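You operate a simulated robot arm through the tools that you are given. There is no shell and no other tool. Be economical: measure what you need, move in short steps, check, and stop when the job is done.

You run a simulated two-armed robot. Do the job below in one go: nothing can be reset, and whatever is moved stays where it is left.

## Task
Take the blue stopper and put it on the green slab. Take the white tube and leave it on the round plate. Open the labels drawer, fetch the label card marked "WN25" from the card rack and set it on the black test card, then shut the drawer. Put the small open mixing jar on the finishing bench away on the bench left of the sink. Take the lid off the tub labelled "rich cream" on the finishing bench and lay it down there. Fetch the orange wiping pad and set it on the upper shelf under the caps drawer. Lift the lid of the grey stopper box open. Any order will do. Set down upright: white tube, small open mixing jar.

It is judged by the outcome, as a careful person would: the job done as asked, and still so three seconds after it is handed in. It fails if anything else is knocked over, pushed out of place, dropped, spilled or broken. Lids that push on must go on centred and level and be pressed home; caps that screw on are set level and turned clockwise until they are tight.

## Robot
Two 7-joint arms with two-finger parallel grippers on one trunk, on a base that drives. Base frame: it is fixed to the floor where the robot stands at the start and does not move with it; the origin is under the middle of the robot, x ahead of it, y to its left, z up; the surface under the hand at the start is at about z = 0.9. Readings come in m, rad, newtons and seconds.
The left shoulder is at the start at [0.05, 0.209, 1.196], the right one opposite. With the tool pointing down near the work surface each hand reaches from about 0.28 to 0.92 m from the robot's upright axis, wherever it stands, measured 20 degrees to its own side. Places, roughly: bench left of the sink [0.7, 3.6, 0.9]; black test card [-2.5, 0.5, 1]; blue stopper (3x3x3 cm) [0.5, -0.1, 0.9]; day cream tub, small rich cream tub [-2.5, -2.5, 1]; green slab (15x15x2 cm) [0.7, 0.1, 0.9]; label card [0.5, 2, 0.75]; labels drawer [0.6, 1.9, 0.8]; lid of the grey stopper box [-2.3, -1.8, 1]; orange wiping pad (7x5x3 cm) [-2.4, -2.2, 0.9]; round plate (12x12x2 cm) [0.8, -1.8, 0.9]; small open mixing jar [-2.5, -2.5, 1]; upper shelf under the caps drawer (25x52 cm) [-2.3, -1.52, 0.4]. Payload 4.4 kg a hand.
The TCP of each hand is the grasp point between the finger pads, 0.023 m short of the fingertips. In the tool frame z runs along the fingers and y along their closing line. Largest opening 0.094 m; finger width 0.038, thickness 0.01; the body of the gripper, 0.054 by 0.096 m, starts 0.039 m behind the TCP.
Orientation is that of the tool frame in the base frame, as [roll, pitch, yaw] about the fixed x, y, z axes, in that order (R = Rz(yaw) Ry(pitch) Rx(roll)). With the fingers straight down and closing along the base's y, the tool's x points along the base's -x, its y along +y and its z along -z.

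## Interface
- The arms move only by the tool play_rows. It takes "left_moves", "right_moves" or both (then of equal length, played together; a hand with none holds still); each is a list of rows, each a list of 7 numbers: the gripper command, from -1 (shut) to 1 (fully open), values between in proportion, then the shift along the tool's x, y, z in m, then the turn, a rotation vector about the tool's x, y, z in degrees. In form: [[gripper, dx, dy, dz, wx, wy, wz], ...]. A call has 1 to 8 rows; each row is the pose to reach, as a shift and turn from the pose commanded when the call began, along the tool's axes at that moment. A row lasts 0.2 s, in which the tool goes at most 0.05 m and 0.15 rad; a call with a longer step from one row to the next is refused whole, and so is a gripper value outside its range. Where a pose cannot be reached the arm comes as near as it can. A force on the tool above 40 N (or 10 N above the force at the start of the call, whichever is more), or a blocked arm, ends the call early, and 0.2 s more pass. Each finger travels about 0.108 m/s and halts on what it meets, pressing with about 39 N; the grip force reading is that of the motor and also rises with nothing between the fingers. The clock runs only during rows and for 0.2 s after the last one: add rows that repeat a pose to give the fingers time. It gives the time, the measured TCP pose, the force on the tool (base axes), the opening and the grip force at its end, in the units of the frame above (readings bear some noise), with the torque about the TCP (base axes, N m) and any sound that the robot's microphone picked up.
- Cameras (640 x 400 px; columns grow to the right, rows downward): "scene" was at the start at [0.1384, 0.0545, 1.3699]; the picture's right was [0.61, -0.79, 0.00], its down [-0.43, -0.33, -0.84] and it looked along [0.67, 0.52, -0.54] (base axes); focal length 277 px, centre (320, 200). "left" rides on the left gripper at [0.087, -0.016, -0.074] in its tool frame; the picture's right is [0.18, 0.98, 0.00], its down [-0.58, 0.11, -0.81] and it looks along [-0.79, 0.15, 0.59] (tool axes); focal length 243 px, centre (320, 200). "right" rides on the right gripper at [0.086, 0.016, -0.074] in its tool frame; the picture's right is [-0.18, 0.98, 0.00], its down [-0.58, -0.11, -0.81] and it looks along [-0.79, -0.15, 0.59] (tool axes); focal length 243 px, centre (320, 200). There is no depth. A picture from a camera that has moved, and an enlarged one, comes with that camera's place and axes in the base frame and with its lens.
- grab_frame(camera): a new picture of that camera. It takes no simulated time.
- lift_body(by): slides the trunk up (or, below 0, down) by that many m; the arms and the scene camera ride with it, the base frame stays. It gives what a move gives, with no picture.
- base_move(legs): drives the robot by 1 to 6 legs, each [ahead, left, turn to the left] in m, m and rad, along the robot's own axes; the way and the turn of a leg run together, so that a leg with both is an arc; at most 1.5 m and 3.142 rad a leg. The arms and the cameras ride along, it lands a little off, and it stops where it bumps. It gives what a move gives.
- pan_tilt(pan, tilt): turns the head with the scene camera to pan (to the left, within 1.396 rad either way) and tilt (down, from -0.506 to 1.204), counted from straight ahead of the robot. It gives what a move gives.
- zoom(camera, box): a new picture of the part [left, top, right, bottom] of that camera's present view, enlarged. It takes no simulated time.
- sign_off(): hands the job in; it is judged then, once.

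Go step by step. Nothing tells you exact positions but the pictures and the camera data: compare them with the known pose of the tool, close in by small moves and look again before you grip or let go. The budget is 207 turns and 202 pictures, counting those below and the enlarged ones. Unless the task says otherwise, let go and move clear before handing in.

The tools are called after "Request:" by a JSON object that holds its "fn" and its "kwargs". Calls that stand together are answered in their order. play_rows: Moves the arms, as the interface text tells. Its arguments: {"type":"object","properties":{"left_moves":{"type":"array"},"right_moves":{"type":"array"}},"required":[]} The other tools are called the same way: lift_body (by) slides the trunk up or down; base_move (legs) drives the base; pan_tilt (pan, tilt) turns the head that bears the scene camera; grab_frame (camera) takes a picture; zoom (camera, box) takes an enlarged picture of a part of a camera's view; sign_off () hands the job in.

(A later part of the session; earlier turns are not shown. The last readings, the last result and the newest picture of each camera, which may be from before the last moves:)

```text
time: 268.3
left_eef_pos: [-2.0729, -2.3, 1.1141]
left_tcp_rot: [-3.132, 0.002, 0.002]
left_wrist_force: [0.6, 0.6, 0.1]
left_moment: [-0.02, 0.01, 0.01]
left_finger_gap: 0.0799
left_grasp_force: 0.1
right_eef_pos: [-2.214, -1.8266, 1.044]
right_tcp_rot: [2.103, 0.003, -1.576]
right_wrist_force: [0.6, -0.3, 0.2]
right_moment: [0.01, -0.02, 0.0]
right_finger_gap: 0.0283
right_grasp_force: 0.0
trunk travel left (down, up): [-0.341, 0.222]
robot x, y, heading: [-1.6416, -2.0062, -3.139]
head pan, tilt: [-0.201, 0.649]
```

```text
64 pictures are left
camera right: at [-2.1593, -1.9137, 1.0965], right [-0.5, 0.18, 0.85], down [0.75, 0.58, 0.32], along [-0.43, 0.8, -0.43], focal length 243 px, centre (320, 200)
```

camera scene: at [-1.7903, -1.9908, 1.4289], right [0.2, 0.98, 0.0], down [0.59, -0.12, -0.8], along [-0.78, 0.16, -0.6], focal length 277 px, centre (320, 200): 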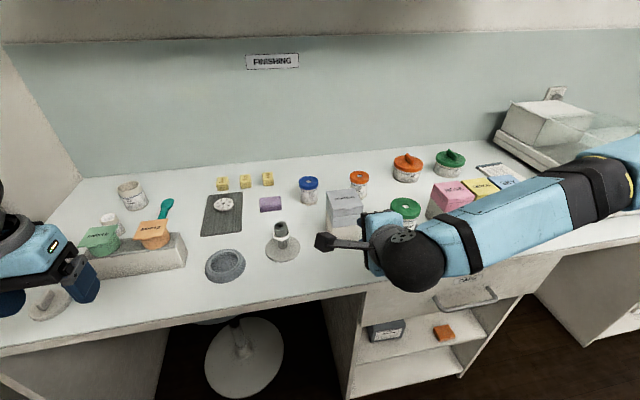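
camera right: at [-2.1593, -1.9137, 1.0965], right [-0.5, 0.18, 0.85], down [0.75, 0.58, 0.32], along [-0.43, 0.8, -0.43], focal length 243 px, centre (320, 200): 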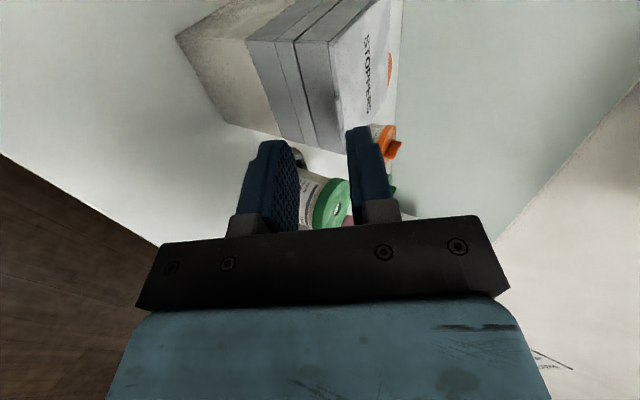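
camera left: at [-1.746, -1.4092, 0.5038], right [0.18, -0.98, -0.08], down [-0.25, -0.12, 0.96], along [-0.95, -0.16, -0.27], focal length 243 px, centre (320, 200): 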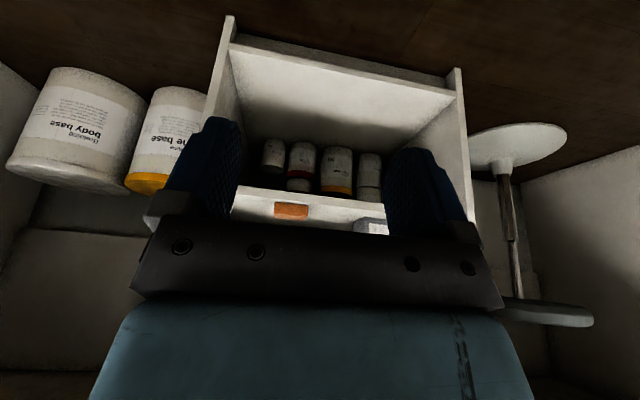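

The lid edge sits between the fingers. I'll open a little more and advance until the lower fingertip meets the front face under the tab.

Request:
{"fn": "play_rows", "kwargs": {"right_moves": [[-0.15, 0, 0.004, 0.01, 0, 0, 0], [-0.15, 0, 0.008, 0.022, 0, 0, 0], [-0.15, 0, 0.011, 0.032, 0, 0, 0], [-0.15, 0, 0.011, 0.037, 0, 0, 0], [-0.15, 0, 0.011, 0.037, 0, 0, 0]]}}

Request:
{"fn": "grab_frame", "kwargs": {"camera": "right"}}

Request:
{"fn": "zoom", "kwargs": {"camera": "scene", "box": [300, 160, 440, 280]}}

```text
time: 269.5
left_eef_pos: [-2.0724, -2.2997, 1.1139]
left_tcp_rot: [-3.131, 0.003, 0.002]
left_wrist_force: [0.5, 0.3, 0.3]
left_moment: [0.02, 0.0, -0.01]
left_finger_gap: 0.0801
left_grasp_force: 0.0
right_eef_pos: [-2.253, -1.827, 1.035]
right_tcp_rot: [2.104, 0.002, -1.575]
right_wrist_force: [-0.8, -0.1, -0.1]
right_moment: [0.02, 0.02, 0.0]
right_finger_gap: 0.0401
right_grasp_force: 0.0
trunk travel left (down, up): [-0.341, 0.222]
robot x, y, heading: [-1.6348, -2.0118, -3.135]
head pan, tilt: [-0.201, 0.649]
```

```text
63 pictures are left
camera right: at [-2.1976, -1.9129, 1.0869], right [-0.5, 0.18, 0.85], down [0.75, 0.58, 0.32], along [-0.43, 0.8, -0.43], focal length 243 px, centre (320, 200)
```

right: 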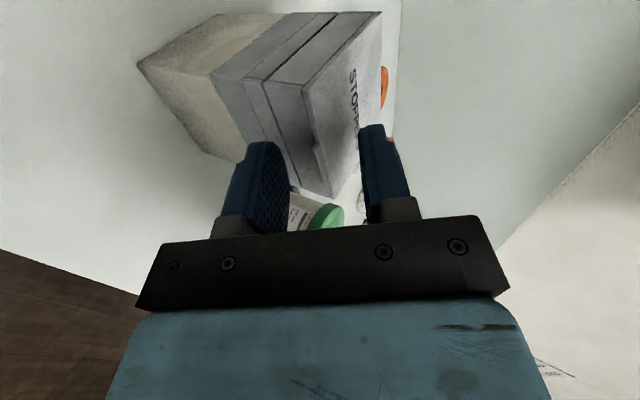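

```text
3.33 times, centred on (370, 220) of scene
camera zoom: at [-1.7903, -1.9907, 1.4289], right [0.2, 0.98, 0.0], down [0.59, -0.12, -0.8], along [-0.78, 0.16, -0.6], focal length 923 px, centre (153, 133)
```

zoom: 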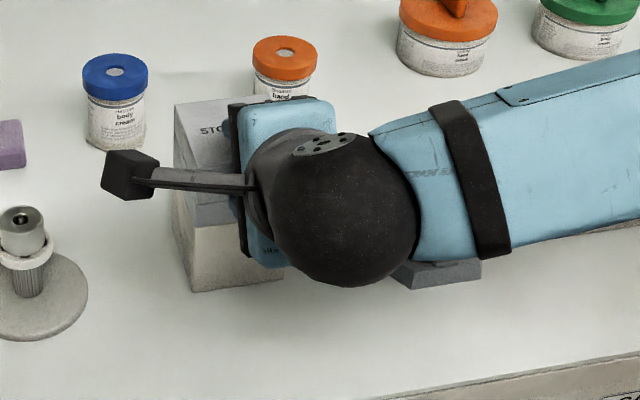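

Upper finger is over the lid, lower finger under the tab. Swinging both along the hinge arc to about 40°.

Request:
{"fn": "play_rows", "kwargs": {"right_moves": [[-0.15, 0, 0.0123, -0.0019, 8, 0, 0], [-0.15, 0, 0.0247, -0.0021, 16, 0, 0], [-0.15, 0, 0.0371, -0.0005, 24, 0, 0], [-0.15, 0, 0.0492, 0.0028, 32, 0, 0], [-0.15, 0, 0.0605, 0.0077, 40, 0, 0], [-0.15, 0, 0.0605, 0.0077, 40, 0, 0]]}}

Request:
{"fn": "grab_frame", "kwargs": {"camera": "right"}}

Request:
{"fn": "zoom", "kwargs": {"camera": "scene", "box": [300, 140, 440, 260]}}

```text
time: 270.9
left_eef_pos: [-2.0746, -2.2992, 1.1143]
left_tcp_rot: [-3.13, 0.002, 0.001]
left_wrist_force: [0.8, 0.6, 0.3]
left_moment: [0.0, 0.01, 0.01]
left_finger_gap: 0.0798
left_grasp_force: 0.1
right_eef_pos: [-2.2911, -1.8258, 1.0828]
right_tcp_rot: [2.803, 0.001, -1.576]
right_wrist_force: [0.5, -0.3, 0.5]
right_moment: [-0.01, -0.02, 0.03]
right_finger_gap: 0.0401
right_grasp_force: 0.0
trunk travel left (down, up): [-0.341, 0.222]
robot x, y, heading: [-1.6415, -2.0099, -3.138]
head pan, tilt: [-0.201, 0.649]
```

```text
61 pictures are left
camera right: at [-2.2807, -1.9129, 1.1596], right [-0.93, 0.19, 0.33], down [0.37, 0.58, 0.73], along [-0.05, 0.79, -0.61], focal length 243 px, centre (320, 200)
```

right: 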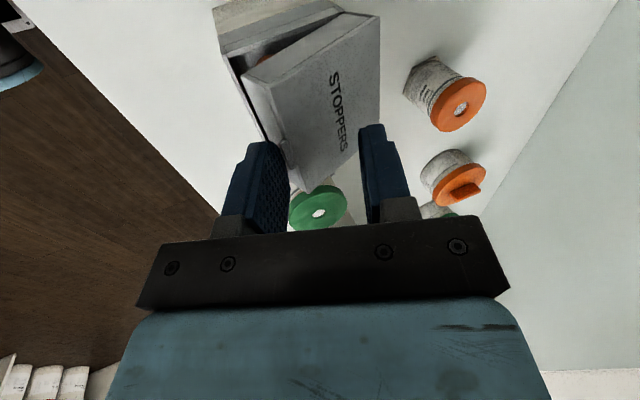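

```text
3.33 times, centred on (370, 200) of scene
camera zoom: at [-1.7899, -1.9905, 1.4289], right [0.2, 0.98, 0.0], down [0.59, -0.12, -0.8], along [-0.78, 0.16, -0.6], focal length 923 px, centre (153, 200)
```

zoom: 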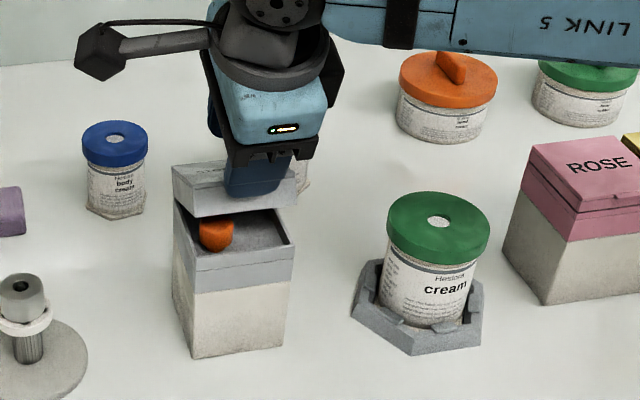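

The lid is following nicely. Continuing the swing past vertical.

Request:
{"fn": "play_rows", "kwargs": {"right_moves": [[-0.15, 0, 0.0122, -0.0019, 8, 0, 0], [-0.15, 0, 0.0244, -0.002, 16, 0, 0], [-0.15, 0, 0.0367, -0.0004, 24, 0, 0], [-0.15, 0, 0.0485, 0.0028, 32, 0, 0], [-0.15, 0, 0.0599, 0.0077, 40, 0, 0], [-0.15, 0, 0.0703, 0.0142, 48, 0, 0], [-0.15, 0, 0.08, 0.0219, 56, 0, 0]]}}

Request:
{"fn": "grab_frame", "kwargs": {"camera": "right"}}

Request:
{"fn": "zoom", "kwargs": {"camera": "scene", "box": [300, 120, 440, 260]}}

```text
time: 272.5
left_eef_pos: [-2.0749, -2.3023, 1.1132]
left_tcp_rot: [-3.129, 0.004, 0.002]
left_wrist_force: [0.7, -0.5, -0.4]
left_moment: [0.02, 0.0, -0.01]
left_finger_gap: 0.08
left_grasp_force: 0.1
right_eef_pos: [-2.373, -1.8283, 1.0886]
right_tcp_rot: [-2.503, 0.007, -1.576]
right_wrist_force: [0.1, -1.1, 0.3]
right_moment: [0.02, -0.03, 0.03]
right_finger_gap: 0.0399
right_grasp_force: 0.1
trunk travel left (down, up): [-0.341, 0.222]
robot x, y, heading: [-1.6385, -2.0095, -3.141]
head pan, tilt: [-0.201, 0.649]
```

```text
59 pictures are left
camera right: at [-2.4311, -1.9139, 1.1392], right [-0.79, 0.19, -0.58], down [-0.39, 0.58, 0.72], along [0.48, 0.79, -0.38], focal length 243 px, centre (320, 200)
```

right: 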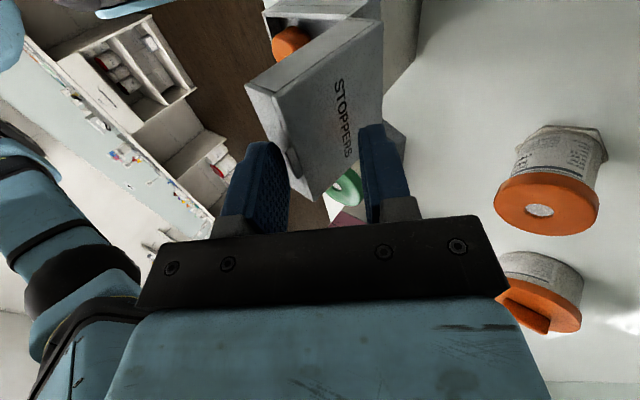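

```text
2.86 times, centred on (370, 190) of scene
camera zoom: at [-1.7905, -1.993, 1.4288], right [0.2, 0.98, 0.0], down [0.59, -0.12, -0.8], along [-0.78, 0.16, -0.6], focal length 791 px, centre (177, 229)
```

zoom: 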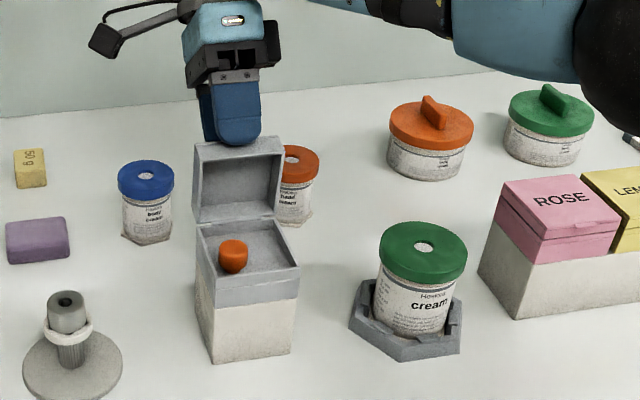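

The lid is about upright. A bit more, to pass its balance point, then release.

Request:
{"fn": "play_rows", "kwargs": {"right_moves": [[-0.15, 0, 0.0092, -0.0015, 6, 0, 0], [-0.15, 0, 0.0183, -0.0022, 12, 0, 0], [-0.15, 0, 0.0274, -0.002, 18, 0, 0], [-0.15, 0, 0.0274, -0.002, 18, 0, 0]]}}

Request:
{"fn": "zoom", "kwargs": {"camera": "scene", "box": [300, 120, 440, 260]}}

Request:
{"fn": "grab_frame", "kwargs": {"camera": "right"}}

```text
time: 273.5
left_eef_pos: [-2.0746, -2.3005, 1.1138]
left_tcp_rot: [-3.131, 0.001, 0.003]
left_wrist_force: [-0.2, 0.3, 0.7]
left_moment: [-0.02, 0.0, -0.02]
left_finger_gap: 0.08
left_grasp_force: 0.0
right_eef_pos: [-2.321, -1.8217, 1.0655]
right_tcp_rot: [-2.197, 0.003, -1.579]
right_wrist_force: [-25.5, 2.3, 26.0]
right_moment: [0.04, 0.86, -0.05]
right_finger_gap: 0.0372
right_grasp_force: 0.0
right hand out of reach, approached as far as the arm can: row 1, 2, 3, 4
trunk travel left (down, up): [-0.341, 0.222]
robot x, y, heading: [-1.6404, -2.0063, -3.137]
head pan, tilt: [-0.201, 0.649]
```

```text
2.86 times, centred on (370, 190) of scene
camera zoom: at [-1.79, -1.9913, 1.4293], right [0.2, 0.98, 0.0], down [0.59, -0.12, -0.8], along [-0.78, 0.16, -0.6], focal length 791 px, centre (177, 229)
```

zoom: 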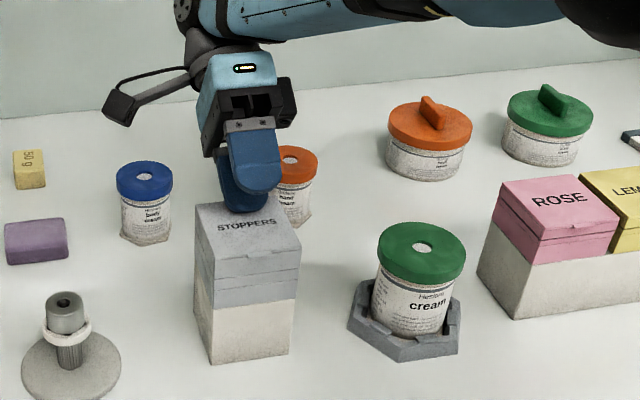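

```text
56 pictures are left
camera right: at [-2.3907, -1.9079, 1.0969], right [-0.57, 0.19, -0.8], down [-0.58, 0.58, 0.56], along [0.57, 0.79, -0.22], focal length 243 px, centre (320, 200)
```

right: 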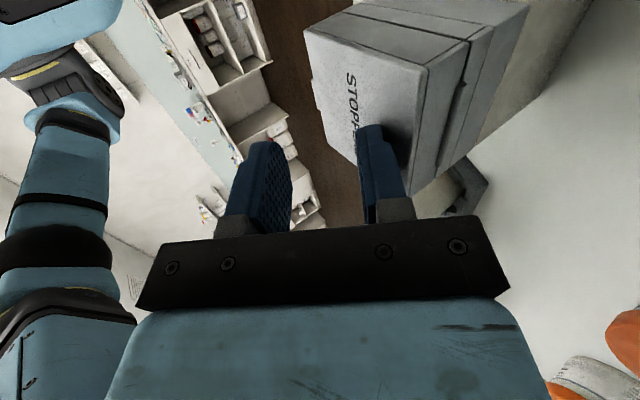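

The last rotation was out of reach and the hand pushed the lid shut again; nothing else moved. I'll rise off the lid and redo it, finishing with a plain backward push instead.

Request:
{"fn": "play_rows", "kwargs": {"right_moves": [[-0.15, 0, -0.03, -0.022, 0, 0, 0], [-0.15, 0, -0.06, -0.044, 0, 0, 0], [-0.15, 0, -0.075, -0.055, -8, 0, 0], [-0.15, 0, -0.075, -0.055, -16, 0, 0], [-0.15, 0, -0.075, -0.055, -24, 0, 0], [-0.15, 0, -0.075, -0.055, -32, 0, 0], [-0.15, 0, -0.075, -0.055, -40, 0, 0], [-0.15, 0, -0.075, -0.055, -48, 0, 0]]}}

Request:
{"fn": "zoom", "kwargs": {"camera": "scene", "box": [300, 120, 440, 260]}}

```text
time: 275.3
left_eef_pos: [-2.0731, -2.3002, 1.1145]
left_tcp_rot: [-3.132, 0.002, 0.003]
left_wrist_force: [-0.7, 0.2, 0.3]
left_moment: [-0.01, 0.02, 0.02]
left_finger_gap: 0.0799
left_grasp_force: 0.1
right_eef_pos: [-2.3204, -1.8229, 1.1562]
right_tcp_rot: [-3.031, 0.002, -1.576]
right_wrist_force: [-0.4, 0.5, -0.7]
right_moment: [-0.03, -0.01, 0.01]
right_finger_gap: 0.04
right_grasp_force: 0.1
right hand out of reach, approached as far as the arm can: row 1, 2
trunk travel left (down, up): [-0.341, 0.222]
robot x, y, heading: [-1.6394, -2.0068, -3.139]
head pan, tilt: [-0.201, 0.649]
```

```text
2.86 times, centred on (370, 190) of scene
camera zoom: at [-1.7898, -1.9902, 1.429], right [0.2, 0.98, 0.0], down [0.59, -0.12, -0.8], along [-0.78, 0.16, -0.6], focal length 791 px, centre (177, 229)
```

zoom: 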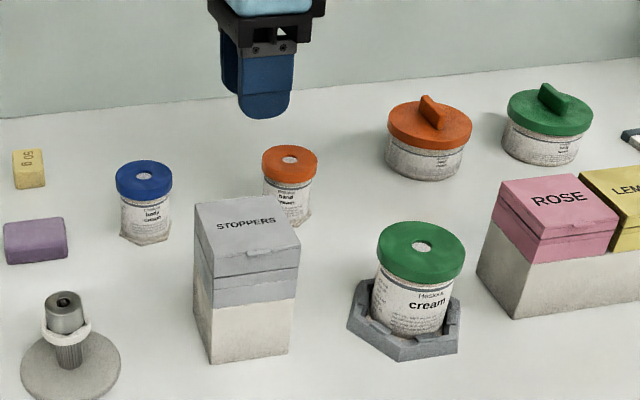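

Box is in its place. Returning to the start pose in front of the tab.

Request:
{"fn": "play_rows", "kwargs": {"right_moves": [[-0.15, 0, -0.03, 0.0, -8.2, 0, 0], [-0.15, 0, -0.06, 0.0, -16.4, 0, 0], [-0.15, 0.001, -0.09, 0.0, -24.6, 0, 0], [-0.15, 0.001, -0.12, 0.01, -32.8, 0, 0], [-0.15, 0.002, -0.15, 0.02, -41, 0, 0], [-0.15, 0.003, -0.165, 0.03, -49.2, 0, 0], [-0.15, 0.003, -0.165, 0.042, -57.4, 0, 0], [-0.15, 0.003, -0.165, 0.0545, -65.8, 0, 0]]}}

```text
time: 277.1
left_eef_pos: [-2.0741, -2.2992, 1.115]
left_tcp_rot: [-3.132, 0.001, 0.0]
left_wrist_force: [-0.3, -0.2, 0.1]
left_moment: [-0.01, 0.01, -0.02]
left_finger_gap: 0.08
left_grasp_force: 0.0
right_eef_pos: [-2.1504, -1.8266, 1.1208]
right_tcp_rot: [2.105, 0.0, -1.575]
right_wrist_force: [-0.3, 0.3, -0.3]
right_moment: [-0.01, 0.0, 0.0]
right_finger_gap: 0.0398
right_grasp_force: 0.0
trunk travel left (down, up): [-0.341, 0.222]
robot x, y, heading: [-1.6402, -2.0081, -3.141]
head pan, tilt: [-0.201, 0.649]
```

Request:
{"fn": "play_rows", "kwargs": {"right_moves": [[-0.15, 0, -0.018, 0.042, 0, 0, 0], [-0.15, 0, -0.0369, 0.0849, 0, 0, 0], [-0.15, 0, -0.029, 0.11, 0, 0, 0], [-0.15, 0, -0.0221, 0.1319, 0, 0, 0], [-0.15, 0, -0.0221, 0.1319, 0, 0, 0]]}}

Request:
{"fn": "play_rows", "kwargs": {"right_moves": [[-0.15, 0, 0.0123, -0.0019, 8, 0, 0], [-0.15, 0, 0.0247, -0.0021, 16, 0, 0], [-0.15, 0, 0.0371, -0.0005, 24, 0, 0], [-0.15, 0, 0.0492, 0.0028, 32, 0, 0], [-0.15, 0, 0.0605, 0.0077, 40, 0, 0], [-0.15, 0, 0.0605, 0.0077, 40, 0, 0]]}}

Request:
{"fn": "zoom", "kwargs": {"camera": "scene", "box": [300, 120, 440, 260]}}

```text
time: 278.3
left_eef_pos: [-2.0732, -2.3002, 1.1149]
left_tcp_rot: [-3.13, 0.001, 0.003]
left_wrist_force: [-0.5, 0.5, 0.0]
left_moment: [-0.01, 0.0, -0.01]
left_finger_gap: 0.0797
left_grasp_force: 0.0
right_eef_pos: [-2.2517, -1.8251, 1.034]
right_tcp_rot: [2.104, 0.002, -1.577]
right_wrist_force: [-0.2, 0.1, -0.3]
right_moment: [0.03, -0.02, 0.01]
right_finger_gap: 0.04
right_grasp_force: 0.0
trunk travel left (down, up): [-0.341, 0.222]
robot x, y, heading: [-1.6377, -2.0057, -3.136]
head pan, tilt: [-0.201, 0.649]
```

```text
time: 279.7
left_eef_pos: [-2.0737, -2.2997, 1.1152]
left_tcp_rot: [-3.132, 0.001, 0.001]
left_wrist_force: [-0.1, 0.9, 0.7]
left_moment: [-0.03, 0.02, 0.02]
left_finger_gap: 0.0798
left_grasp_force: 0.0
right_eef_pos: [-2.2889, -1.8261, 1.0834]
right_tcp_rot: [2.807, 0.001, -1.576]
right_wrist_force: [0.5, 0.0, 0.4]
right_moment: [-0.01, -0.05, 0.0]
right_finger_gap: 0.0397
right_grasp_force: 0.1
trunk travel left (down, up): [-0.341, 0.222]
robot x, y, heading: [-1.6395, -2.0103, -3.138]
head pan, tilt: [-0.201, 0.649]
```

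```text
2.86 times, centred on (370, 190) of scene
camera zoom: at [-1.7899, -1.9905, 1.4289], right [0.2, 0.98, 0.0], down [0.59, -0.12, -0.8], along [-0.78, 0.16, -0.6], focal length 791 px, centre (177, 229)
```

zoom: 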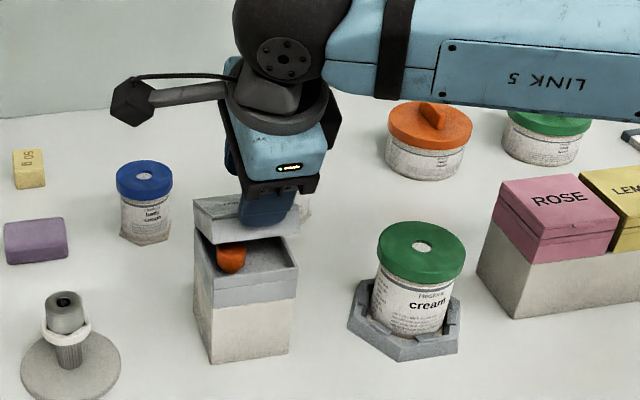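

Phase two: swing further, then a short backward push without more rotation.

Request:
{"fn": "play_rows", "kwargs": {"right_moves": [[-0.15, 0, 0.0122, -0.0019, 8, 0, 0], [-0.15, 0, 0.0244, -0.002, 16, 0, 0], [-0.15, 0, 0.0367, -0.0004, 24, 0, 0], [-0.15, 0, 0.0485, 0.0028, 32, 0, 0], [-0.15, 0, 0.0599, 0.0077, 40, 0, 0], [-0.15, 0, 0.0703, 0.0142, 48, 0, 0], [-0.15, 0, 0.0853, 0.0195, 48, 0, 0]]}}

Request:
{"fn": "zoom", "kwargs": {"camera": "scene", "box": [300, 120, 440, 260]}}

Request:
{"fn": "grab_frame", "kwargs": {"camera": "right"}}

```text
time: 281.3
left_eef_pos: [-2.0729, -2.301, 1.1147]
left_tcp_rot: [-3.131, 0.002, 0.001]
left_wrist_force: [-0.1, 0.2, -0.3]
left_moment: [0.0, 0.0, -0.01]
left_finger_gap: 0.0797
left_grasp_force: 0.1
right_eef_pos: [-2.3772, -1.8269, 1.0927]
right_tcp_rot: [-2.64, 0.003, -1.575]
right_wrist_force: [-1.6, 0.3, 0.2]
right_moment: [0.0, 0.04, 0.0]
right_finger_gap: 0.0398
right_grasp_force: 0.0
trunk travel left (down, up): [-0.341, 0.222]
robot x, y, heading: [-1.637, -2.0076, -3.143]
head pan, tilt: [-0.201, 0.649]
```

```text
2.86 times, centred on (370, 190) of scene
camera zoom: at [-1.7903, -1.9911, 1.4289], right [0.2, 0.98, 0.0], down [0.59, -0.12, -0.8], along [-0.78, 0.16, -0.6], focal length 791 px, centre (177, 229)
```

zoom: 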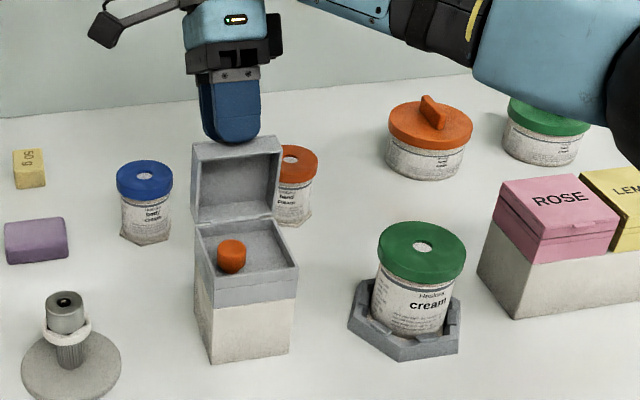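

```text
52 pictures are left
camera right: at [-2.427, -1.9123, 1.1511], right [-0.86, 0.19, -0.47], down [-0.29, 0.58, 0.76], along [0.42, 0.79, -0.45], focal length 243 px, centre (320, 200)
```

right: 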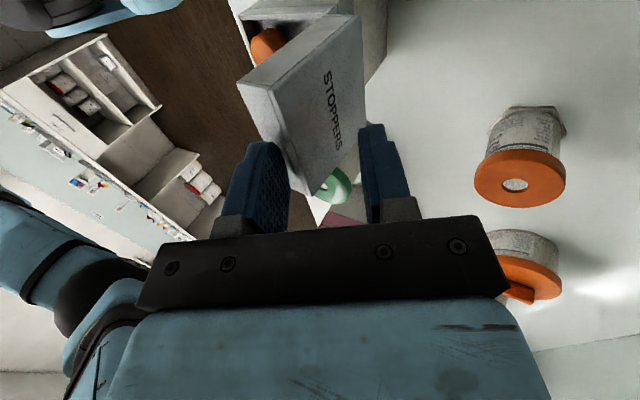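

Request:
{"fn": "play_rows", "kwargs": {"right_moves": [[-0.15, 0, 0.0044, -0.0024, 0, 0, 0], [-0.15, 0, 0.0088, -0.0048, 0, 0, 0], [-0.15, 0, 0.0132, -0.0072, 0, 0, 0], [-0.15, 0, 0.0132, -0.0072, 0, 0, 0]]}}

Request:
{"fn": "zoom", "kwargs": {"camera": "scene", "box": [300, 120, 440, 260]}}

```text
time: 282.3
left_eef_pos: [-2.0743, -2.3002, 1.1129]
left_tcp_rot: [-3.131, 0.003, 0.001]
left_wrist_force: [0.1, -0.5, 0.3]
left_moment: [-0.03, 0.0, -0.01]
left_finger_gap: 0.0799
left_grasp_force: 0.0
right_eef_pos: [-2.3916, -1.8241, 1.0932]
right_tcp_rot: [-2.641, 0.002, -1.575]
right_wrist_force: [-0.1, -0.5, -0.2]
right_moment: [-0.01, 0.0, 0.04]
right_finger_gap: 0.04
right_grasp_force: 0.0
trunk travel left (down, up): [-0.341, 0.222]
robot x, y, heading: [-1.6385, -2.0073, -3.141]
head pan, tilt: [-0.201, 0.649]
```

```text
2.86 times, centred on (370, 190) of scene
camera zoom: at [-1.7902, -1.9906, 1.4289], right [0.2, 0.98, 0.0], down [0.59, -0.12, -0.8], along [-0.78, 0.16, -0.6], focal length 791 px, centre (177, 229)
```

zoom: 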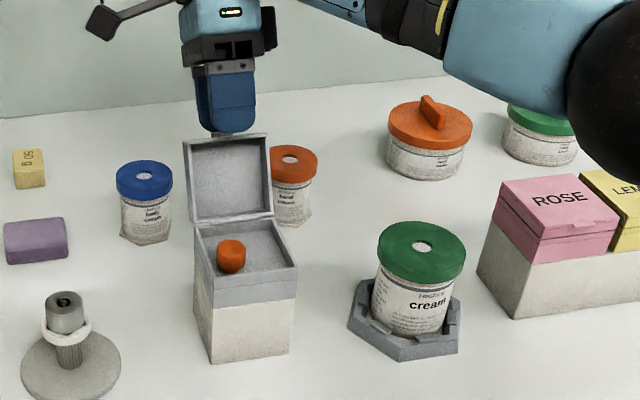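

The lid now leans back past vertical. I'll open slightly and withdraw straight up.

Request:
{"fn": "play_rows", "kwargs": {"right_moves": [[0.1, 0, 0.0, 0.0, 0, 0, 0], [0.1, 0, -0.01, -0.0175, 0, 0, 0], [0.1, 0, -0.02, -0.035, 0, 0, 0], [0.1, 0, -0.0336, -0.0614, 0, 0, 0], [0.1, 0, -0.055, -0.1, 0, 0, 0]]}}

Request:
{"fn": "zoom", "kwargs": {"camera": "scene", "box": [300, 120, 440, 260]}}

```text
time: 283.5
left_eef_pos: [-2.0716, -2.3015, 1.1153]
left_tcp_rot: [-3.13, 0.004, 0.002]
left_wrist_force: [0.2, -0.3, 0.2]
left_moment: [0.01, 0.01, 0.01]
left_finger_gap: 0.0797
left_grasp_force: 0.2
right_eef_pos: [-2.3889, -1.8262, 1.2069]
right_tcp_rot: [-2.642, 0.004, -1.576]
right_wrist_force: [0.2, 0.2, 1.0]
right_moment: [0.02, 0.03, -0.02]
right_finger_gap: 0.0517
right_grasp_force: 0.0
trunk travel left (down, up): [-0.341, 0.222]
robot x, y, heading: [-1.6414, -2.0079, -3.138]
head pan, tilt: [-0.201, 0.649]
```

```text
2.86 times, centred on (370, 190) of scene
camera zoom: at [-1.7884, -1.992, 1.4291], right [0.2, 0.98, 0.0], down [0.59, -0.12, -0.8], along [-0.78, 0.16, -0.6], focal length 791 px, centre (177, 229)
```

zoom: 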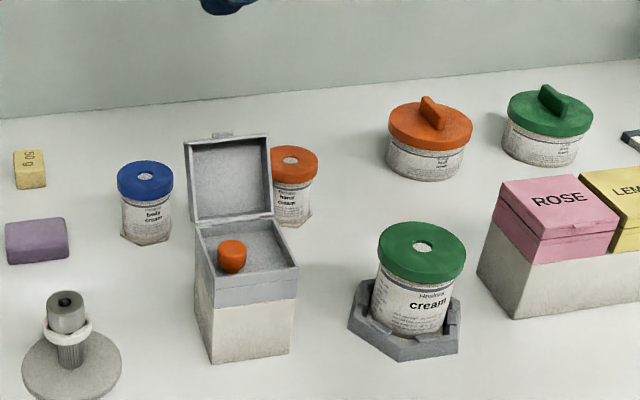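

The box stays open. Now the small open jar with the left hand: retract the right hand, move closer, and look.

Request:
{"fn": "play_rows", "kwargs": {"right_moves": [[0.1, -0.01, -0.034, 0.013, -3.5, 0, 0], [0.1, -0.02, -0.068, 0.026, -7, 0, 0], [0.1, -0.03, -0.102, 0.039, -10.5, 0, 0], [0.1, -0.04, -0.137, 0.052, -14, 0, 0], [0.1, -0.05, -0.171, 0.065, -17.5, 0, 0], [0.1, -0.06, -0.205, 0.078, -21, 0, 0], [0.1, -0.07, -0.239, 0.091, -24.5, 0, 0], [0.1, -0.08, -0.273, 0.104, -28, 0, 0]]}}

Request:
{"fn": "base_move", "kwargs": {"legs": [[0.17, 0.1, 0]]}}

Request:
{"fn": "play_rows", "kwargs": {"left_moves": [[0.5, -0.04, 0.005, 0, 0, 0, 0], [0.5, -0.08, 0.01, 0, 0, 0, 0], [0.5, -0.12, 0.015, 0, 0, 0, 0], [0.5, -0.15, 0.02, 0, 0, 0, 0]]}}

Request:
{"fn": "grab_frame", "kwargs": {"camera": "left"}}

```text
time: 285.3
left_eef_pos: [-2.0724, -2.2991, 1.1146]
left_tcp_rot: [-3.133, 0.003, 0.002]
left_wrist_force: [0.1, 0.8, 0.7]
left_moment: [-0.04, 0.03, -0.03]
left_finger_gap: 0.0797
left_grasp_force: 0.1
right_eef_pos: [-2.1014, -1.7474, 1.2473]
right_tcp_rot: [-3.133, 0.002, -1.576]
right_wrist_force: [1.2, -0.3, 0.2]
right_moment: [-0.03, 0.03, 0.01]
right_finger_gap: 0.0517
right_grasp_force: 0.1
trunk travel left (down, up): [-0.341, 0.222]
robot x, y, heading: [-1.6346, -2.0087, -3.134]
head pan, tilt: [-0.201, 0.649]
```

```text
time: 286.9
left_eef_pos: [-2.2414, -2.3986, 1.1146]
left_tcp_rot: [-3.131, 0.004, 0.0]
left_wrist_force: [0.1, -0.5, 0.1]
left_moment: [0.0, -0.04, 0.05]
left_finger_gap: 0.0798
left_grasp_force: 0.0
right_eef_pos: [-2.27, -1.8465, 1.2466]
right_tcp_rot: [-3.132, 0.004, -1.579]
right_wrist_force: [-0.5, 0.0, 0.0]
right_moment: [-0.02, -0.02, 0.0]
right_finger_gap: 0.0517
right_grasp_force: 0.1
trunk travel left (down, up): [-0.341, 0.222]
robot x, y, heading: [-1.8074, -2.1077, 3.142]
head pan, tilt: [-0.201, 0.649]
```

```text
time: 287.9
left_eef_pos: [-2.3938, -2.418, 1.1132]
left_tcp_rot: [-3.131, 0.002, 0.0]
left_wrist_force: [-0.4, 0.3, -0.8]
left_moment: [0.01, 0.02, -0.03]
left_finger_gap: 0.0703
left_grasp_force: 0.1
right_eef_pos: [-2.2709, -1.8477, 1.2457]
right_tcp_rot: [-3.131, 0.002, -1.578]
right_wrist_force: [-0.5, -0.1, 0.4]
right_moment: [0.04, 0.01, 0.0]
right_finger_gap: 0.0517
right_grasp_force: 0.0
trunk travel left (down, up): [-0.341, 0.222]
robot x, y, heading: [-1.8082, -2.1094, 3.139]
head pan, tilt: [-0.201, 0.649]
```

```text
49 pictures are left
camera left: at [-2.3071, -2.403, 1.1891], right [0.18, -0.98, -0.01], down [-0.58, -0.12, 0.81], along [-0.79, -0.14, -0.59], focal length 243 px, centre (320, 200)
```

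left: 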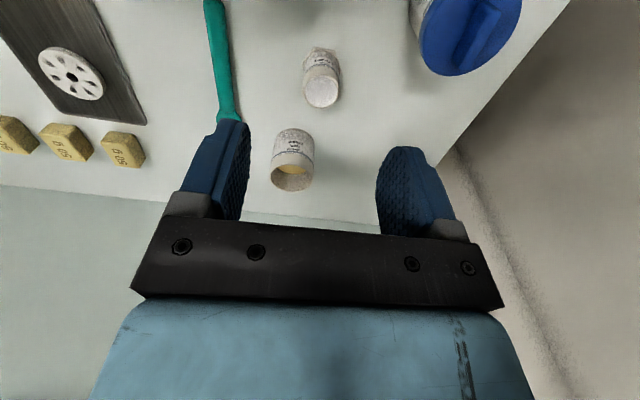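

Jar measured at [-2.435, -2.425]. I'll align the left hand, pull the right hand clear, then lower with the trunk.

Request:
{"fn": "play_rows", "kwargs": {"left_moves": [[0.5, -0.014, 0.002, 0.0, 0, 0, 0], [0.5, -0.028, 0.004, 0.0, 0, 0, 0], [0.5, -0.041, 0.007, 0.0, 0, 0, 0], [0.5, -0.041, 0.007, 0.0, 0, 0, 0]], "right_moves": [[0.1, 0, -0.03, -0.035, 0, 0, 0], [0.1, 0, -0.06, -0.07, 0, 0, 0], [0.1, 0, -0.09, -0.105, 0, 0, 0], [0.1, 0, -0.12, -0.14, 0, 0, 0]]}}

Request:
{"fn": "lift_body", "kwargs": {"by": -0.12}}

Request:
{"fn": "grab_frame", "kwargs": {"camera": "left"}}

```text
time: 288.9
left_eef_pos: [-2.4332, -2.4262, 1.1148]
left_tcp_rot: [-3.132, 0.004, 0.0]
left_wrist_force: [-0.2, -0.9, 0.4]
left_moment: [0.02, 0.03, -0.01]
left_finger_gap: 0.0703
left_grasp_force: 0.1
right_eef_pos: [-2.1491, -1.8483, 1.3898]
right_tcp_rot: [-3.13, 0.003, -1.579]
right_wrist_force: [0.5, 0.1, 0.0]
right_moment: [-0.01, 0.01, 0.01]
right_finger_gap: 0.0518
right_grasp_force: 0.1
trunk travel left (down, up): [-0.341, 0.222]
robot x, y, heading: [-1.8091, -2.109, -3.147]
head pan, tilt: [-0.201, 0.649]
```

```text
time: 290.4
left_eef_pos: [-2.4343, -2.4251, 0.9955]
left_tcp_rot: [-3.132, 0.001, 0.0]
left_wrist_force: [0.0, -0.5, -0.4]
left_moment: [-0.03, -0.01, 0.01]
left_finger_gap: 0.0706
left_grasp_force: 0.0
right_eef_pos: [-2.1503, -1.8482, 1.2684]
right_tcp_rot: [-3.129, 0.004, -1.577]
right_wrist_force: [0.5, 0.2, 0.3]
right_moment: [0.03, 0.01, -0.01]
right_finger_gap: 0.0518
right_grasp_force: 0.0
trunk travel left (down, up): [-0.221, 0.342]
robot x, y, heading: [-1.8068, -2.1054, 3.139]
head pan, tilt: [-0.201, 0.649]
```

```text
48 pictures are left
camera left: at [-2.3469, -2.4102, 1.0695], right [0.18, -0.98, -0.01], down [-0.58, -0.12, 0.81], along [-0.79, -0.14, -0.59], focal length 243 px, centre (320, 200)
```

left: 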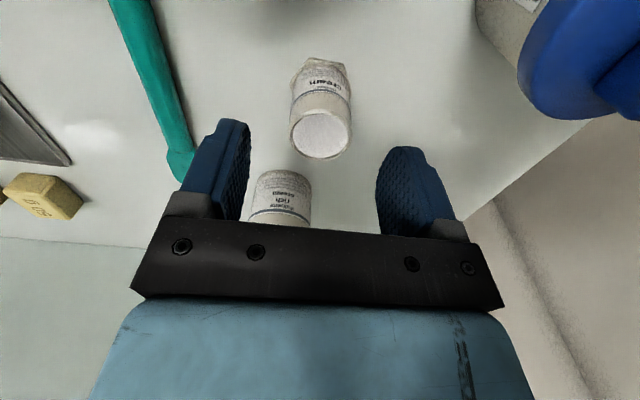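

Centred. Lower 5 cm more and grip.

Request:
{"fn": "lift_body", "kwargs": {"by": -0.052}}

Request:
{"fn": "play_rows", "kwargs": {"left_moves": [[-1, 0, 0, 0, 0, 0, 0], [-1, 0, 0, 0, 0, 0, 0], [-1, 0, 0, 0, 0, 0, 0]]}}

Request:
{"fn": "lift_body", "kwargs": {"by": 0.12}}

Request:
{"fn": "grab_frame", "kwargs": {"camera": "left"}}

```text
time: 291.3
left_eef_pos: [-2.4346, -2.4275, 0.9607]
left_tcp_rot: [3.141, 0.023, 0.009]
left_wrist_force: [0.8, -0.3, 0.5]
left_moment: [-0.02, -0.02, -0.02]
left_finger_gap: 0.0708
left_grasp_force: 0.1
right_eef_pos: [-2.1481, -1.8413, 1.2189]
right_tcp_rot: [-3.136, -0.007, -1.578]
right_wrist_force: [1.0, 0.4, 0.4]
right_moment: [0.05, 0.0, -0.02]
right_finger_gap: 0.0517
right_grasp_force: 0.1
trunk travel left (down, up): [-0.169, 0.394]
robot x, y, heading: [-1.8077, -2.1089, 3.139]
head pan, tilt: [-0.201, 0.649]
```

```text
time: 292.1
left_eef_pos: [-2.4341, -2.4287, 0.9616]
left_tcp_rot: [3.141, 0.028, 0.011]
left_wrist_force: [-0.2, 0.0, 0.0]
left_moment: [-0.04, 0.0, -0.02]
left_finger_gap: 0.0367
left_grasp_force: 38.8
right_eef_pos: [-2.1477, -1.8416, 1.2176]
right_tcp_rot: [-3.133, -0.004, -1.578]
right_wrist_force: [0.6, 0.2, 0.4]
right_moment: [0.0, -0.03, 0.0]
right_finger_gap: 0.0516
right_grasp_force: 0.1
trunk travel left (down, up): [-0.169, 0.394]
robot x, y, heading: [-1.8085, -2.1047, 3.142]
head pan, tilt: [-0.201, 0.649]
```

```text
time: 293.6
left_eef_pos: [-2.4341, -2.4256, 1.0606]
left_tcp_rot: [-3.131, 0.001, 0.001]
left_wrist_force: [-0.3, -0.1, -0.4]
left_moment: [0.0, 0.01, -0.01]
left_finger_gap: 0.0365
left_grasp_force: 39.2
right_eef_pos: [-2.152, -1.8475, 1.3352]
right_tcp_rot: [-3.128, 0.001, -1.578]
right_wrist_force: [-0.6, -0.2, -0.4]
right_moment: [0.0, -0.01, 0.02]
right_finger_gap: 0.0519
right_grasp_force: 0.1
trunk travel left (down, up): [-0.289, 0.274]
robot x, y, heading: [-1.8071, -2.1078, 3.139]
head pan, tilt: [-0.201, 0.649]
```

```text
47 pictures are left
camera left: at [-2.3474, -2.41, 1.1369], right [0.18, -0.98, -0.01], down [-0.58, -0.12, 0.81], along [-0.79, -0.14, -0.59], focal length 243 px, centre (320, 200)
```

left: 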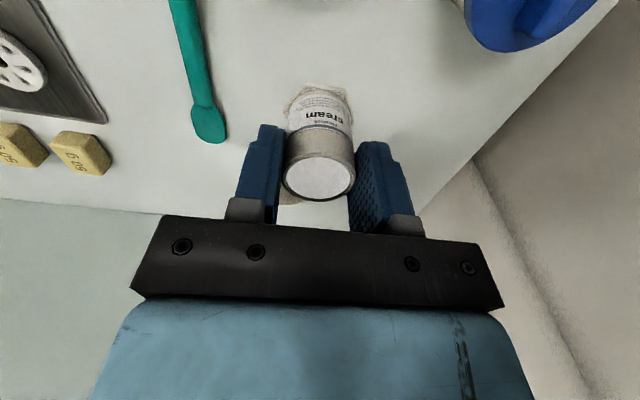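

The jar is held, but the arm seemed to touch something while low. I'll check the bench on the left.

Request:
{"fn": "pan_tilt", "kwargs": {"pan": 0.5, "tilt": 0.6}}

Request:
{"fn": "grab_frame", "kwargs": {"camera": "scene"}}

```text
time: 294.7
left_eef_pos: [-2.4343, -2.4255, 1.0625]
left_tcp_rot: [-3.132, 0.001, 0.0]
left_wrist_force: [-1.1, 0.7, -1.2]
left_moment: [-0.02, -0.04, 0.01]
left_finger_gap: 0.0368
left_grasp_force: 39.0
right_eef_pos: [-2.1517, -1.847, 1.3364]
right_tcp_rot: [-3.131, 0.0, -1.577]
right_wrist_force: [-0.1, -0.1, -0.4]
right_moment: [0.05, -0.04, -0.02]
right_finger_gap: 0.0517
right_grasp_force: 0.1
trunk travel left (down, up): [-0.289, 0.274]
robot x, y, heading: [-1.806, -2.1074, 3.143]
head pan, tilt: [0.499, 0.6]
```

```text
46 pictures are left
camera scene: at [-1.9513, -2.1494, 1.3811], right [-0.48, 0.88, 0.0], down [0.5, 0.27, -0.83], along [-0.72, -0.39, -0.56], focal length 277 px, centre (320, 200)
```

scene: 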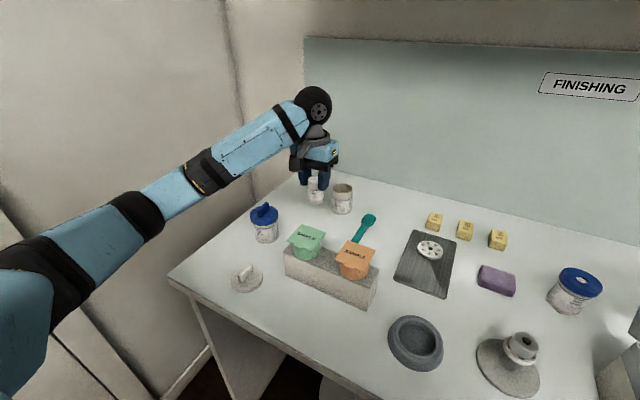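

All in order. I'll retract with the jar upright, back away, turn round and start towards the sink end of the first bench.

Request:
{"fn": "play_rows", "kwargs": {"left_moves": [[-1, 0.0, 0, -0.04, 0, 0, 0], [-1, 0.02, 0, -0.08, 0, 0, 0], [-1, 0.06, 0, -0.1, 0, 0, 0], [-1, 0.1, 0, -0.1, 0, 0, 0], [-1, 0.14, 0, -0.1, 0, 0, 0], [-1, 0.18, 0, -0.1, 0, 0, 0], [-1, 0.22, 0, -0.1, 0, 0, 0]]}}

Request:
{"fn": "base_move", "kwargs": {"legs": [[-0.7, 0, 0], [0, 0, 1.57], [0, 0, 1.57]]}}

Request:
{"fn": "pan_tilt", "kwargs": {"pan": 1.0, "tilt": 0.35}}

Request:
{"fn": "grab_frame", "kwargs": {"camera": "scene"}}

```text
time: 296.3
left_eef_pos: [-2.2115, -2.4269, 1.1627]
left_tcp_rot: [-3.132, 0.002, 0.0]
left_wrist_force: [-0.6, 0.5, -0.4]
left_moment: [0.01, -0.03, 0.02]
left_finger_gap: 0.0366
left_grasp_force: 39.3
right_eef_pos: [-2.1508, -1.8482, 1.3364]
right_tcp_rot: [-3.131, 0.004, -1.578]
right_wrist_force: [0.6, -0.4, 0.0]
right_moment: [0.01, 0.02, -0.03]
right_finger_gap: 0.0516
right_grasp_force: 0.1
trunk travel left (down, up): [-0.289, 0.274]
robot x, y, heading: [-1.8085, -2.1069, 3.143]
head pan, tilt: [0.499, 0.6]
```

```text
time: 307.8
left_eef_pos: [-0.697, -1.789, 1.1619]
left_tcp_rot: [-3.132, 0.001, 3.135]
left_wrist_force: [0.1, -0.5, -0.8]
left_moment: [0.01, 0.03, 0.01]
left_finger_gap: 0.0367
left_grasp_force: 39.6
right_eef_pos: [-0.763, -2.3684, 1.3371]
right_tcp_rot: [-3.13, 0.001, 1.559]
right_wrist_force: [0.0, 0.2, -0.5]
right_moment: [0.02, -0.02, 0.0]
right_finger_gap: 0.0517
right_grasp_force: 0.0
trunk travel left (down, up): [-0.289, 0.274]
robot x, y, heading: [-1.1073, -2.1059, -0.005]
head pan, tilt: [0.499, 0.6]
```

```text
time: 308.7
left_eef_pos: [-0.6974, -1.789, 1.1617]
left_tcp_rot: [-3.133, 0.002, 3.137]
left_wrist_force: [0.6, 0.1, -0.1]
left_moment: [-0.01, 0.03, -0.02]
left_finger_gap: 0.0364
left_grasp_force: 39.2
right_eef_pos: [-0.7634, -2.369, 1.3366]
right_tcp_rot: [-3.129, 0.003, 1.558]
right_wrist_force: [0.0, -0.1, -0.9]
right_moment: [-0.01, 0.02, -0.01]
right_finger_gap: 0.0514
right_grasp_force: 0.1
trunk travel left (down, up): [-0.289, 0.274]
robot x, y, heading: [-1.1062, -2.1048, -0.009]
head pan, tilt: [1.0, 0.351]
```

```text
45 pictures are left
camera scene: at [-0.9874, -2.0297, 1.4039], right [0.84, -0.55, 0.0], down [-0.19, -0.29, -0.94], along [0.51, 0.79, -0.34], focal length 277 px, centre (320, 200)
```

scene: 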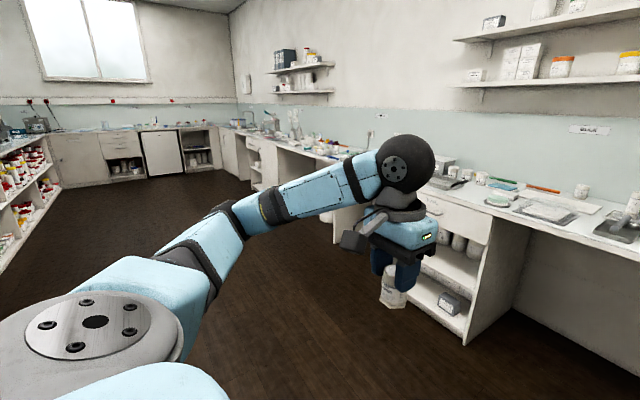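

The aisle is clear. Driving diagonally to the sink end.

Request:
{"fn": "base_move", "kwargs": {"legs": [[0.2, 1.35, 0], [0.2, 1.35, 0], [0.2, 1.35, 0], [0.2, 1.35, 0.01]]}}

Request:
{"fn": "pan_tilt", "kwargs": {"pan": 0.1, "tilt": 0.55}}

Request:
{"fn": "grab_frame", "kwargs": {"camera": "scene"}}

```text
time: 355.5
left_eef_pos: [0.0723, 3.6075, 1.1617]
left_tcp_rot: [-3.131, 0.001, -3.129]
left_wrist_force: [0.0, -0.4, -0.6]
left_moment: [-0.01, 0.01, -0.02]
left_finger_gap: 0.0367
left_grasp_force: 38.8
right_eef_pos: [0.0154, 3.0248, 1.3367]
right_tcp_rot: [-3.129, 0.001, 1.577]
right_wrist_force: [-0.2, 0.1, 0.5]
right_moment: [-0.01, -0.03, -0.04]
right_finger_gap: 0.0515
right_grasp_force: 0.1
trunk travel left (down, up): [-0.289, 0.274]
robot x, y, heading: [-0.3312, 3.2829, 0.013]
head pan, tilt: [1.0, 0.351]
```

```text
time: 356.7
left_eef_pos: [0.0709, 3.6066, 1.1608]
left_tcp_rot: [-3.13, 0.003, -3.128]
left_wrist_force: [0.7, -0.1, -0.1]
left_moment: [-0.02, -0.01, -0.02]
left_finger_gap: 0.0367
left_grasp_force: 38.7
right_eef_pos: [0.0166, 3.0251, 1.3379]
right_tcp_rot: [-3.13, 0.002, 1.578]
right_wrist_force: [0.3, -1.2, -0.6]
right_moment: [0.01, -0.02, -0.02]
right_finger_gap: 0.0517
right_grasp_force: 0.1
trunk travel left (down, up): [-0.289, 0.274]
robot x, y, heading: [-0.3292, 3.2794, 0.014]
head pan, tilt: [0.099, 0.55]
```

```text
44 pictures are left
camera scene: at [-0.1736, 3.292, 1.3857], right [0.11, -0.99, 0.0], down [-0.52, -0.06, -0.85], along [0.85, 0.1, -0.52], focal length 277 px, centre (320, 200)
```

scene: 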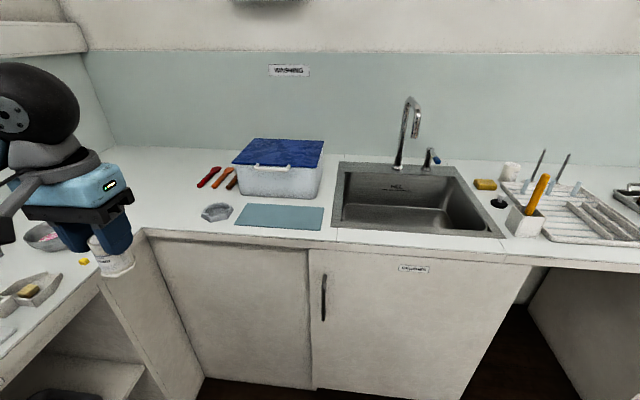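

The bench left of the sink has a free spot around [0.57, 3.80], between the hex dish and the tools. Driving closer.

Request:
{"fn": "base_move", "kwargs": {"legs": [[0.33, 0.1, 0]]}}

Request:
{"fn": "play_rows", "kwargs": {"left_moves": [[-1, -0.04, 0.02, 0, 0, 0, 0], [-1, -0.08, 0.04, 0, 0, 0, 0], [-1, -0.12, 0.06, 0, 0, 0, 0], [-1, -0.155, 0.085, 0.02, 0, 0, 0], [-1, -0.155, 0.085, 0.05, 0, 0, 0]]}}

Request:
{"fn": "pan_tilt", "kwargs": {"pan": 0.5, "tilt": 0.6}}

Request:
{"fn": "grab_frame", "kwargs": {"camera": "scene"}}

Request:
{"fn": "grab_frame", "kwargs": {"camera": "left"}}

```text
time: 359.0
left_eef_pos: [0.4031, 3.7094, 1.1612]
left_tcp_rot: [-3.132, 0.002, -3.127]
left_wrist_force: [-0.3, -0.2, -0.7]
left_moment: [-0.01, -0.03, -0.01]
left_finger_gap: 0.0367
left_grasp_force: 39.2
right_eef_pos: [0.346, 3.1296, 1.3356]
right_tcp_rot: [-3.13, 0.003, 1.576]
right_wrist_force: [-0.3, -0.4, 0.4]
right_moment: [0.03, 0.01, -0.02]
right_finger_gap: 0.0518
right_grasp_force: 0.0
trunk travel left (down, up): [-0.289, 0.274]
robot x, y, heading: [0.0014, 3.3837, 0.01]
head pan, tilt: [0.099, 0.55]
```

```text
time: 360.2
left_eef_pos: [0.5569, 3.7959, 1.112]
left_tcp_rot: [-3.131, 0.004, -3.13]
left_wrist_force: [0.0, -0.1, -0.9]
left_moment: [0.0, 0.04, 0.01]
left_finger_gap: 0.0363
left_grasp_force: 39.0
right_eef_pos: [0.3472, 3.1299, 1.3363]
right_tcp_rot: [-3.129, 0.003, 1.575]
right_wrist_force: [0.3, 0.4, -0.4]
right_moment: [-0.01, 0.01, -0.03]
right_finger_gap: 0.0519
right_grasp_force: 0.1
trunk travel left (down, up): [-0.289, 0.274]
robot x, y, heading: [0.0011, 3.3885, 0.012]
head pan, tilt: [0.099, 0.55]
```

```text
time: 361.0
left_eef_pos: [0.5579, 3.7963, 1.1113]
left_tcp_rot: [-3.131, 0.002, -3.129]
left_wrist_force: [-0.6, 0.2, -0.4]
left_moment: [0.0, 0.01, 0.03]
left_finger_gap: 0.0369
left_grasp_force: 39.1
right_eef_pos: [0.3468, 3.1296, 1.3364]
right_tcp_rot: [-3.129, 0.001, 1.575]
right_wrist_force: [0.6, -0.2, -0.1]
right_moment: [-0.02, -0.01, 0.02]
right_finger_gap: 0.0518
right_grasp_force: 0.0
trunk travel left (down, up): [-0.289, 0.274]
robot x, y, heading: [-0.0021, 3.3838, 0.009]
head pan, tilt: [0.499, 0.6]
```

```text
43 pictures are left
camera scene: at [0.1447, 3.429, 1.3812], right [0.49, -0.87, 0.0], down [-0.49, -0.28, -0.83], along [0.72, 0.4, -0.56], focal length 277 px, centre (320, 200)
```

scene: 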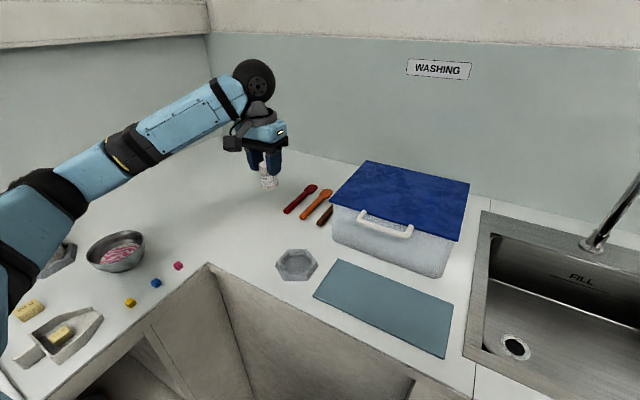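

```text
42 pictures are left
camera left: at [0.4708, 3.7804, 1.1864], right [-0.2, 0.98, -0.01], down [0.58, 0.12, 0.81], along [0.79, 0.15, -0.59], focal length 243 px, centre (320, 200)
```

left: 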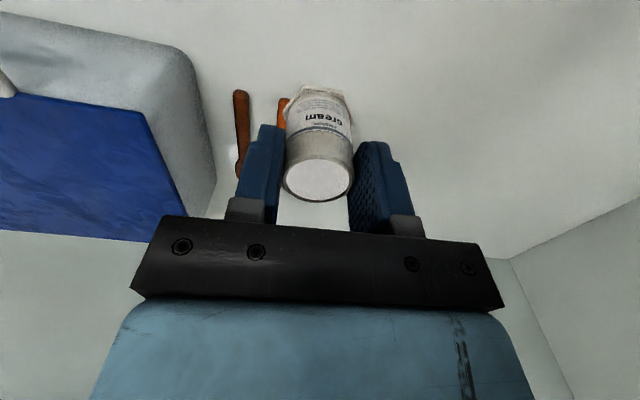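

The jar hangs over a clear patch. Lowering it.

Request:
{"fn": "play_rows", "kwargs": {"left_moves": [[-1, 0, 0, 0.045, 0, 0, 0], [-1, 0, 0, 0.09, 0, 0, 0], [-1, 0, 0, 0.125, 0, 0, 0], [-1, 0, 0, 0.138, 0, 0, 0], [-1, 0, 0, 0.138, 0, 0, 0]]}}

Request:
{"fn": "play_rows", "kwargs": {"left_moves": [[-1, 0, 0, 0.003, 0, 0, 0], [-1, 0, 0, 0.006, 0, 0, 0], [-1, 0, 0, 0.009, 0, 0, 0], [-1, 0, 0, 0.0115, 0, 0, 0], [-1, 0, 0, 0.0115, 0, 0, 0]]}}

Request:
{"fn": "zoom", "kwargs": {"camera": "scene", "box": [200, 120, 360, 290]}}

```text
time: 362.2
left_eef_pos: [0.5577, 3.7953, 0.9725]
left_tcp_rot: [-3.131, 0.001, -3.128]
left_wrist_force: [0.5, 0.2, -0.6]
left_moment: [0.01, 0.03, 0.01]
left_finger_gap: 0.0366
left_grasp_force: 39.5
right_eef_pos: [0.3479, 3.1297, 1.3367]
right_tcp_rot: [-3.129, 0.0, 1.577]
right_wrist_force: [0.8, 0.1, -0.1]
right_moment: [0.0, 0.0, 0.01]
right_finger_gap: 0.0516
right_grasp_force: 0.0
trunk travel left (down, up): [-0.289, 0.274]
robot x, y, heading: [-0.0, 3.3836, 0.014]
head pan, tilt: [0.499, 0.6]
```

```text
time: 363.4
left_eef_pos: [0.5577, 3.7942, 0.9613]
left_tcp_rot: [-3.132, 0.002, -3.129]
left_wrist_force: [0.1, 0.3, -0.5]
left_moment: [0.02, 0.02, -0.03]
left_finger_gap: 0.0366
left_grasp_force: 38.8
right_eef_pos: [0.3483, 3.1289, 1.3368]
right_tcp_rot: [-3.13, 0.0, 1.577]
right_wrist_force: [0.7, 0.4, 0.2]
right_moment: [-0.03, 0.01, 0.01]
right_finger_gap: 0.0518
right_grasp_force: 0.1
trunk travel left (down, up): [-0.289, 0.274]
robot x, y, heading: [0.0012, 3.3849, 0.012]
head pan, tilt: [0.499, 0.6]
```

```text
2.35 times, centred on (280, 205) of scene
camera zoom: at [0.1446, 3.429, 1.3812], right [0.49, -0.87, 0.0], down [-0.49, -0.28, -0.83], along [0.72, 0.4, -0.56], focal length 651 px, centre (414, 188)
```

zoom: 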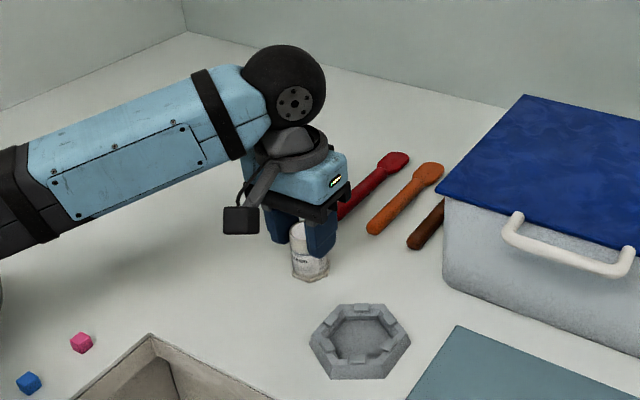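

Almost there; small steps until contact.

Request:
{"fn": "play_rows", "kwargs": {"left_moves": [[-1, 0, 0, 0.0015, 0, 0, 0], [-1, 0, 0, 0.003, 0, 0, 0], [-1, 0, 0, 0.0045, 0, 0, 0], [-1, 0, 0, 0.0045, 0, 0, 0]]}}

```text
time: 364.4
left_eef_pos: [0.5565, 3.7943, 0.961]
left_tcp_rot: [-3.133, 0.006, -3.127]
left_wrist_force: [5.6, 4.7, 25.1]
left_moment: [0.37, -0.58, 0.06]
left_finger_gap: 0.0369
left_grasp_force: 38.6
right_eef_pos: [0.3457, 3.1281, 1.3373]
right_tcp_rot: [-3.132, -0.001, 1.574]
right_wrist_force: [0.7, -0.3, 0.3]
right_moment: [-0.01, 0.0, -0.01]
right_finger_gap: 0.0515
right_grasp_force: 0.0
trunk travel left (down, up): [-0.289, 0.274]
robot x, y, heading: [0.0035, 3.3865, 0.014]
head pan, tilt: [0.499, 0.6]
```

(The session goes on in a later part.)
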